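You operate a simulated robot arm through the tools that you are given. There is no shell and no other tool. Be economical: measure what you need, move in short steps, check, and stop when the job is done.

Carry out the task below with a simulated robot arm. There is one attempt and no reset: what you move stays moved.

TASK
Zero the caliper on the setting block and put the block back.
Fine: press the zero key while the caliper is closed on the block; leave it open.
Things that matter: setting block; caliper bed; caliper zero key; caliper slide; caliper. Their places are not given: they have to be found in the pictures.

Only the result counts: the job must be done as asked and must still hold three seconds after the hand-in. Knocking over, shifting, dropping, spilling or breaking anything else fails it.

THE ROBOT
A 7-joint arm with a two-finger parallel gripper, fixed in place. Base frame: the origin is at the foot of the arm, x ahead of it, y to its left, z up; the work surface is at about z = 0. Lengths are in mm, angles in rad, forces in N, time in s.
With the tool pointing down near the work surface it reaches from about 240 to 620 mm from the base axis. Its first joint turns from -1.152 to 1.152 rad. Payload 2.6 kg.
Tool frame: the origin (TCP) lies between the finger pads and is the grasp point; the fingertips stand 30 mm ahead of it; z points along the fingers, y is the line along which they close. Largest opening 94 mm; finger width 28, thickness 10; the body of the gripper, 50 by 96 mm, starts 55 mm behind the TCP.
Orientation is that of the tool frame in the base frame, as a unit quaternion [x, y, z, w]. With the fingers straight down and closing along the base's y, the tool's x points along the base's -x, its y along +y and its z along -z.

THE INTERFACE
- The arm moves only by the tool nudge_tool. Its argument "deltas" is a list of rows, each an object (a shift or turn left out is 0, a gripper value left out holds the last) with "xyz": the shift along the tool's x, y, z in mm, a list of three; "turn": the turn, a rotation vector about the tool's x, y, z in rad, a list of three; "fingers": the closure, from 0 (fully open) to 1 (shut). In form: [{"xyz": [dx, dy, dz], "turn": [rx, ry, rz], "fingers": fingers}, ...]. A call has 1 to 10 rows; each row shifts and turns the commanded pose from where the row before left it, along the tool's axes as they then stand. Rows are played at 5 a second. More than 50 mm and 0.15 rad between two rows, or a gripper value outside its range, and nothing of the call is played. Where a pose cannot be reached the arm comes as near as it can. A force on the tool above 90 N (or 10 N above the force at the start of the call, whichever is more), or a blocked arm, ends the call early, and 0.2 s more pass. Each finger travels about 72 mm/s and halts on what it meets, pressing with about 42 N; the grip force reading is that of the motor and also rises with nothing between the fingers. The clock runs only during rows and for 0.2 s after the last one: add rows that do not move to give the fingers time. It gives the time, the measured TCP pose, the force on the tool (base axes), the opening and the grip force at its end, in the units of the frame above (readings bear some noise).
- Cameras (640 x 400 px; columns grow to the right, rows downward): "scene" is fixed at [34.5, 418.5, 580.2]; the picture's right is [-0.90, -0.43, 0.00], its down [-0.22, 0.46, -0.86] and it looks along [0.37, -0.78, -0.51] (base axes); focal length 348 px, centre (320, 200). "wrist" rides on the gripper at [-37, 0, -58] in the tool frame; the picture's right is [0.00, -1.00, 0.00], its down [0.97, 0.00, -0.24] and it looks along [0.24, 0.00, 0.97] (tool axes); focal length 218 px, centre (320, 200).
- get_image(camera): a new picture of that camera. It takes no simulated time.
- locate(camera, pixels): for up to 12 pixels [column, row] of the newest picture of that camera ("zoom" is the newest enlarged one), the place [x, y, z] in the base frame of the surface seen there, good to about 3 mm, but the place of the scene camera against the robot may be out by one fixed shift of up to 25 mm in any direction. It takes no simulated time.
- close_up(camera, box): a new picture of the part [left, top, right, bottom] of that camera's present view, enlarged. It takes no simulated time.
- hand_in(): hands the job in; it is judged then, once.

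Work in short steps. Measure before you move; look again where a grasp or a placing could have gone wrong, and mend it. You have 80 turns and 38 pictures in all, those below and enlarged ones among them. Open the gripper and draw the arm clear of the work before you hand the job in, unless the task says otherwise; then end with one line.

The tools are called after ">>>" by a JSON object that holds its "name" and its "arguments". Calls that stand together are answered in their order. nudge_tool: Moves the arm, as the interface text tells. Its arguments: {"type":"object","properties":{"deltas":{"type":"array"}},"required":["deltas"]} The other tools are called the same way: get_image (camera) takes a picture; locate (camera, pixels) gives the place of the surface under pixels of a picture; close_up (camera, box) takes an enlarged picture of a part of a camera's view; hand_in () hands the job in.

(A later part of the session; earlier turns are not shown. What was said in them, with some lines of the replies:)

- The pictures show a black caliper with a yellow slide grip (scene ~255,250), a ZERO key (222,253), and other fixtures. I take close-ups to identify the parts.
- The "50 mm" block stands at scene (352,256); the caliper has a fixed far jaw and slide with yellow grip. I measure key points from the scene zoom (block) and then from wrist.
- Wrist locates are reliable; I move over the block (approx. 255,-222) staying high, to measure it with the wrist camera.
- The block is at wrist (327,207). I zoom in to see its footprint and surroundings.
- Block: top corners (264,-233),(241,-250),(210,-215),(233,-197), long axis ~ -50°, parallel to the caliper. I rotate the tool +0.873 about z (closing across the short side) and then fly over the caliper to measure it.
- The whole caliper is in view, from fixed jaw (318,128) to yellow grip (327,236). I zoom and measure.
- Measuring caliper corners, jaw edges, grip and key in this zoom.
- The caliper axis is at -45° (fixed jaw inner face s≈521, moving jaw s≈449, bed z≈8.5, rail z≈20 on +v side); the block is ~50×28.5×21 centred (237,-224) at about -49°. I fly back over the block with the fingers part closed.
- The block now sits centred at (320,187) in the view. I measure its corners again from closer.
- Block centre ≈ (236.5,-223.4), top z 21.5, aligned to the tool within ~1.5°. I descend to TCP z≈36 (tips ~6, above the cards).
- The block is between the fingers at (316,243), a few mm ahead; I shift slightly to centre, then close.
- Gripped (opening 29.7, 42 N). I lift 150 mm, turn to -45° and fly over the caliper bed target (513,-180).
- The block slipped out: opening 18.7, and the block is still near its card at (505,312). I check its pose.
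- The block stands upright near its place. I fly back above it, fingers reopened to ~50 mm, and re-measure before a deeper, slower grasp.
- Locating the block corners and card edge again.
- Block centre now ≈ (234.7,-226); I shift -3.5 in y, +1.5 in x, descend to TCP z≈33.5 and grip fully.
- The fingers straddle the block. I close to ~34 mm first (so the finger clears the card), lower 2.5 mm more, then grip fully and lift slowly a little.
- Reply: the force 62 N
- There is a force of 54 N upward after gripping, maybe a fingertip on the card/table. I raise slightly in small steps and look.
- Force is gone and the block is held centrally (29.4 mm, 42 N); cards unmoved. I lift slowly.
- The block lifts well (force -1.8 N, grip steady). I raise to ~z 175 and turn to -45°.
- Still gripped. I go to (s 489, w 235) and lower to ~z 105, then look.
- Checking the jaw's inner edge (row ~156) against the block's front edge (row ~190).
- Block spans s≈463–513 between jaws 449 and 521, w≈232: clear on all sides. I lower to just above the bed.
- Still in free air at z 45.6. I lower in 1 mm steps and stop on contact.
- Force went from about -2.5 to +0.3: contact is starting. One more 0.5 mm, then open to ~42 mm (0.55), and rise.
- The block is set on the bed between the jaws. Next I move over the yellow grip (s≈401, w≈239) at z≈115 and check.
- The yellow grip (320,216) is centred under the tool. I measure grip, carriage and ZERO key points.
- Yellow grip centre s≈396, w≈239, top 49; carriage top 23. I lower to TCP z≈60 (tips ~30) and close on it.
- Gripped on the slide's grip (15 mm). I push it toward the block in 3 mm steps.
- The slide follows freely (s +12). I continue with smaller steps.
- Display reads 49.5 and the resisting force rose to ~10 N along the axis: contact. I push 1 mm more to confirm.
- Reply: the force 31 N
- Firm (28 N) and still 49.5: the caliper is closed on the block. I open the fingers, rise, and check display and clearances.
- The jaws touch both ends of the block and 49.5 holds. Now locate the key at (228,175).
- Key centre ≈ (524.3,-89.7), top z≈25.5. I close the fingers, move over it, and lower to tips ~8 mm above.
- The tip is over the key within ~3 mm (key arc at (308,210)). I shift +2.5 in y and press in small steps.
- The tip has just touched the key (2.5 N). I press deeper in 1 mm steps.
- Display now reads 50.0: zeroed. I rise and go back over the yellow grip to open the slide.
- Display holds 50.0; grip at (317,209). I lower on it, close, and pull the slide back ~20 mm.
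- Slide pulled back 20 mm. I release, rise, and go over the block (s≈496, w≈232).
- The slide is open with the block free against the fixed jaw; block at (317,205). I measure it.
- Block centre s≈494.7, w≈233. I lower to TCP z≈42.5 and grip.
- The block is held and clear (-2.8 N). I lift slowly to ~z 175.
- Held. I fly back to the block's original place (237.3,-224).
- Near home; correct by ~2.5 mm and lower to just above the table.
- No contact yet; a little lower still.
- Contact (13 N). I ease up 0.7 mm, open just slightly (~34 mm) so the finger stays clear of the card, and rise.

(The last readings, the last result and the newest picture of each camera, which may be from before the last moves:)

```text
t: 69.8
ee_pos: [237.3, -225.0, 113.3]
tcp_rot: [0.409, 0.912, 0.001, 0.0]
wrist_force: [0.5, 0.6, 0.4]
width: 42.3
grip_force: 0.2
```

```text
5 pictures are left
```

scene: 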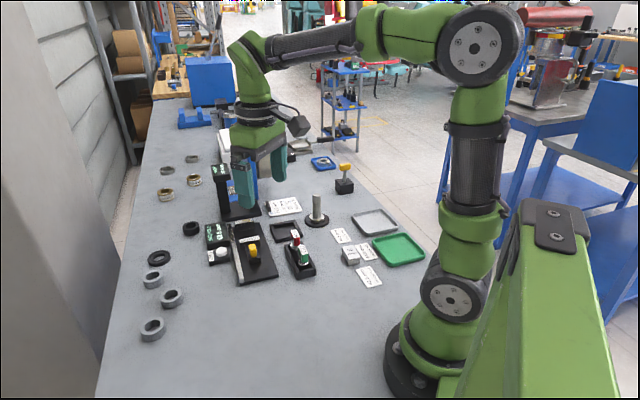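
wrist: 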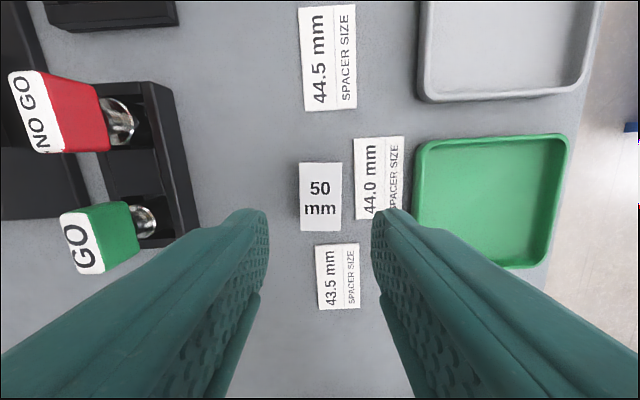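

The block is back, flat. I rise further, open, and compare with the first scene picture using the same box.

>>> {"name": "nudge_tool", "arguments": {"deltas": [{"xyz": [0, 0, -40]}, {"xyz": [-20, 0, -45], "fingers": 0.0}, {"xyz": [-40, 20, -40]}, {"xyz": [-40, 30, 0]}, {}, {}]}}

>>> {"name": "close_up", "arguments": {"camera": "scene", "box": [300, 150, 440, 300]}}

```text
refused: row 3 steps farther than a row can; nothing moved
```

```text
2.67 times, centred on (370, 225) of scene
```

zoom: 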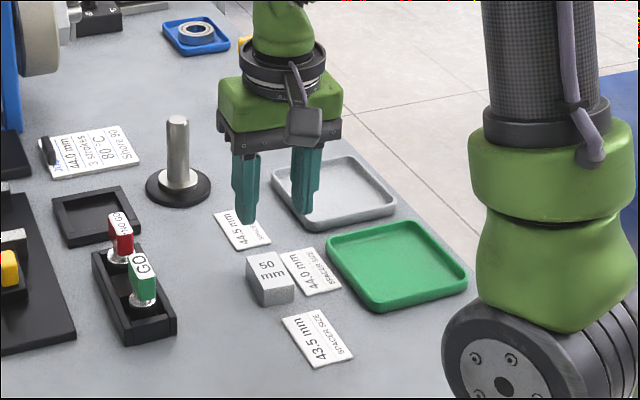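

The block matches its original outline (246,263)–(297,285) in the same view; cards unmoved. I withdraw with smaller steps and open the gripper.

>>> {"name": "nudge_tool", "arguments": {"deltas": [{"xyz": [0, 0, -40]}, {"xyz": [0, 0, -40], "fingers": 0.0}, {"xyz": [0, 0, -40]}, {"xyz": [-20, 30, 0]}, {"xyz": [-20, 30, 0]}, {}, {}]}}

>>> {"name": "close_up", "arguments": {"camera": "scene", "box": [190, 180, 400, 310]}}

```text
t: 71.4
ee_pos: [309.6, -214.2, 235.4]
tcp_rot: [0.409, 0.912, -0.001, 0.0]
wrist_force: [0.2, -0.4, -0.5]
width: 93.6
grip_force: 0.1
```

```text
3.05 times, centred on (295, 245) of scene
```

zoom: 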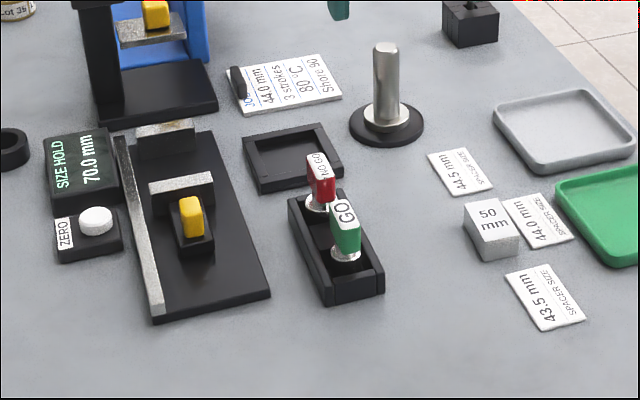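

The display reads 70.0 with the slide open (zero offset corrected), the block is back, and the arm is clear. I hand in.

>>> {"name": "hand_in", "arguments": {}}

```text
The job is handed in.
```

I zeroed the caliper on the 50 mm setting block and handed the job in. The display went from 49.5 to 50.0 when I pressed the key. The slide is now open, reading 70.0, and the block is back in its place. On the first try the block slipped out of the grip and moved about 3 mm; it stayed upright, and I later set it down on its original spot.
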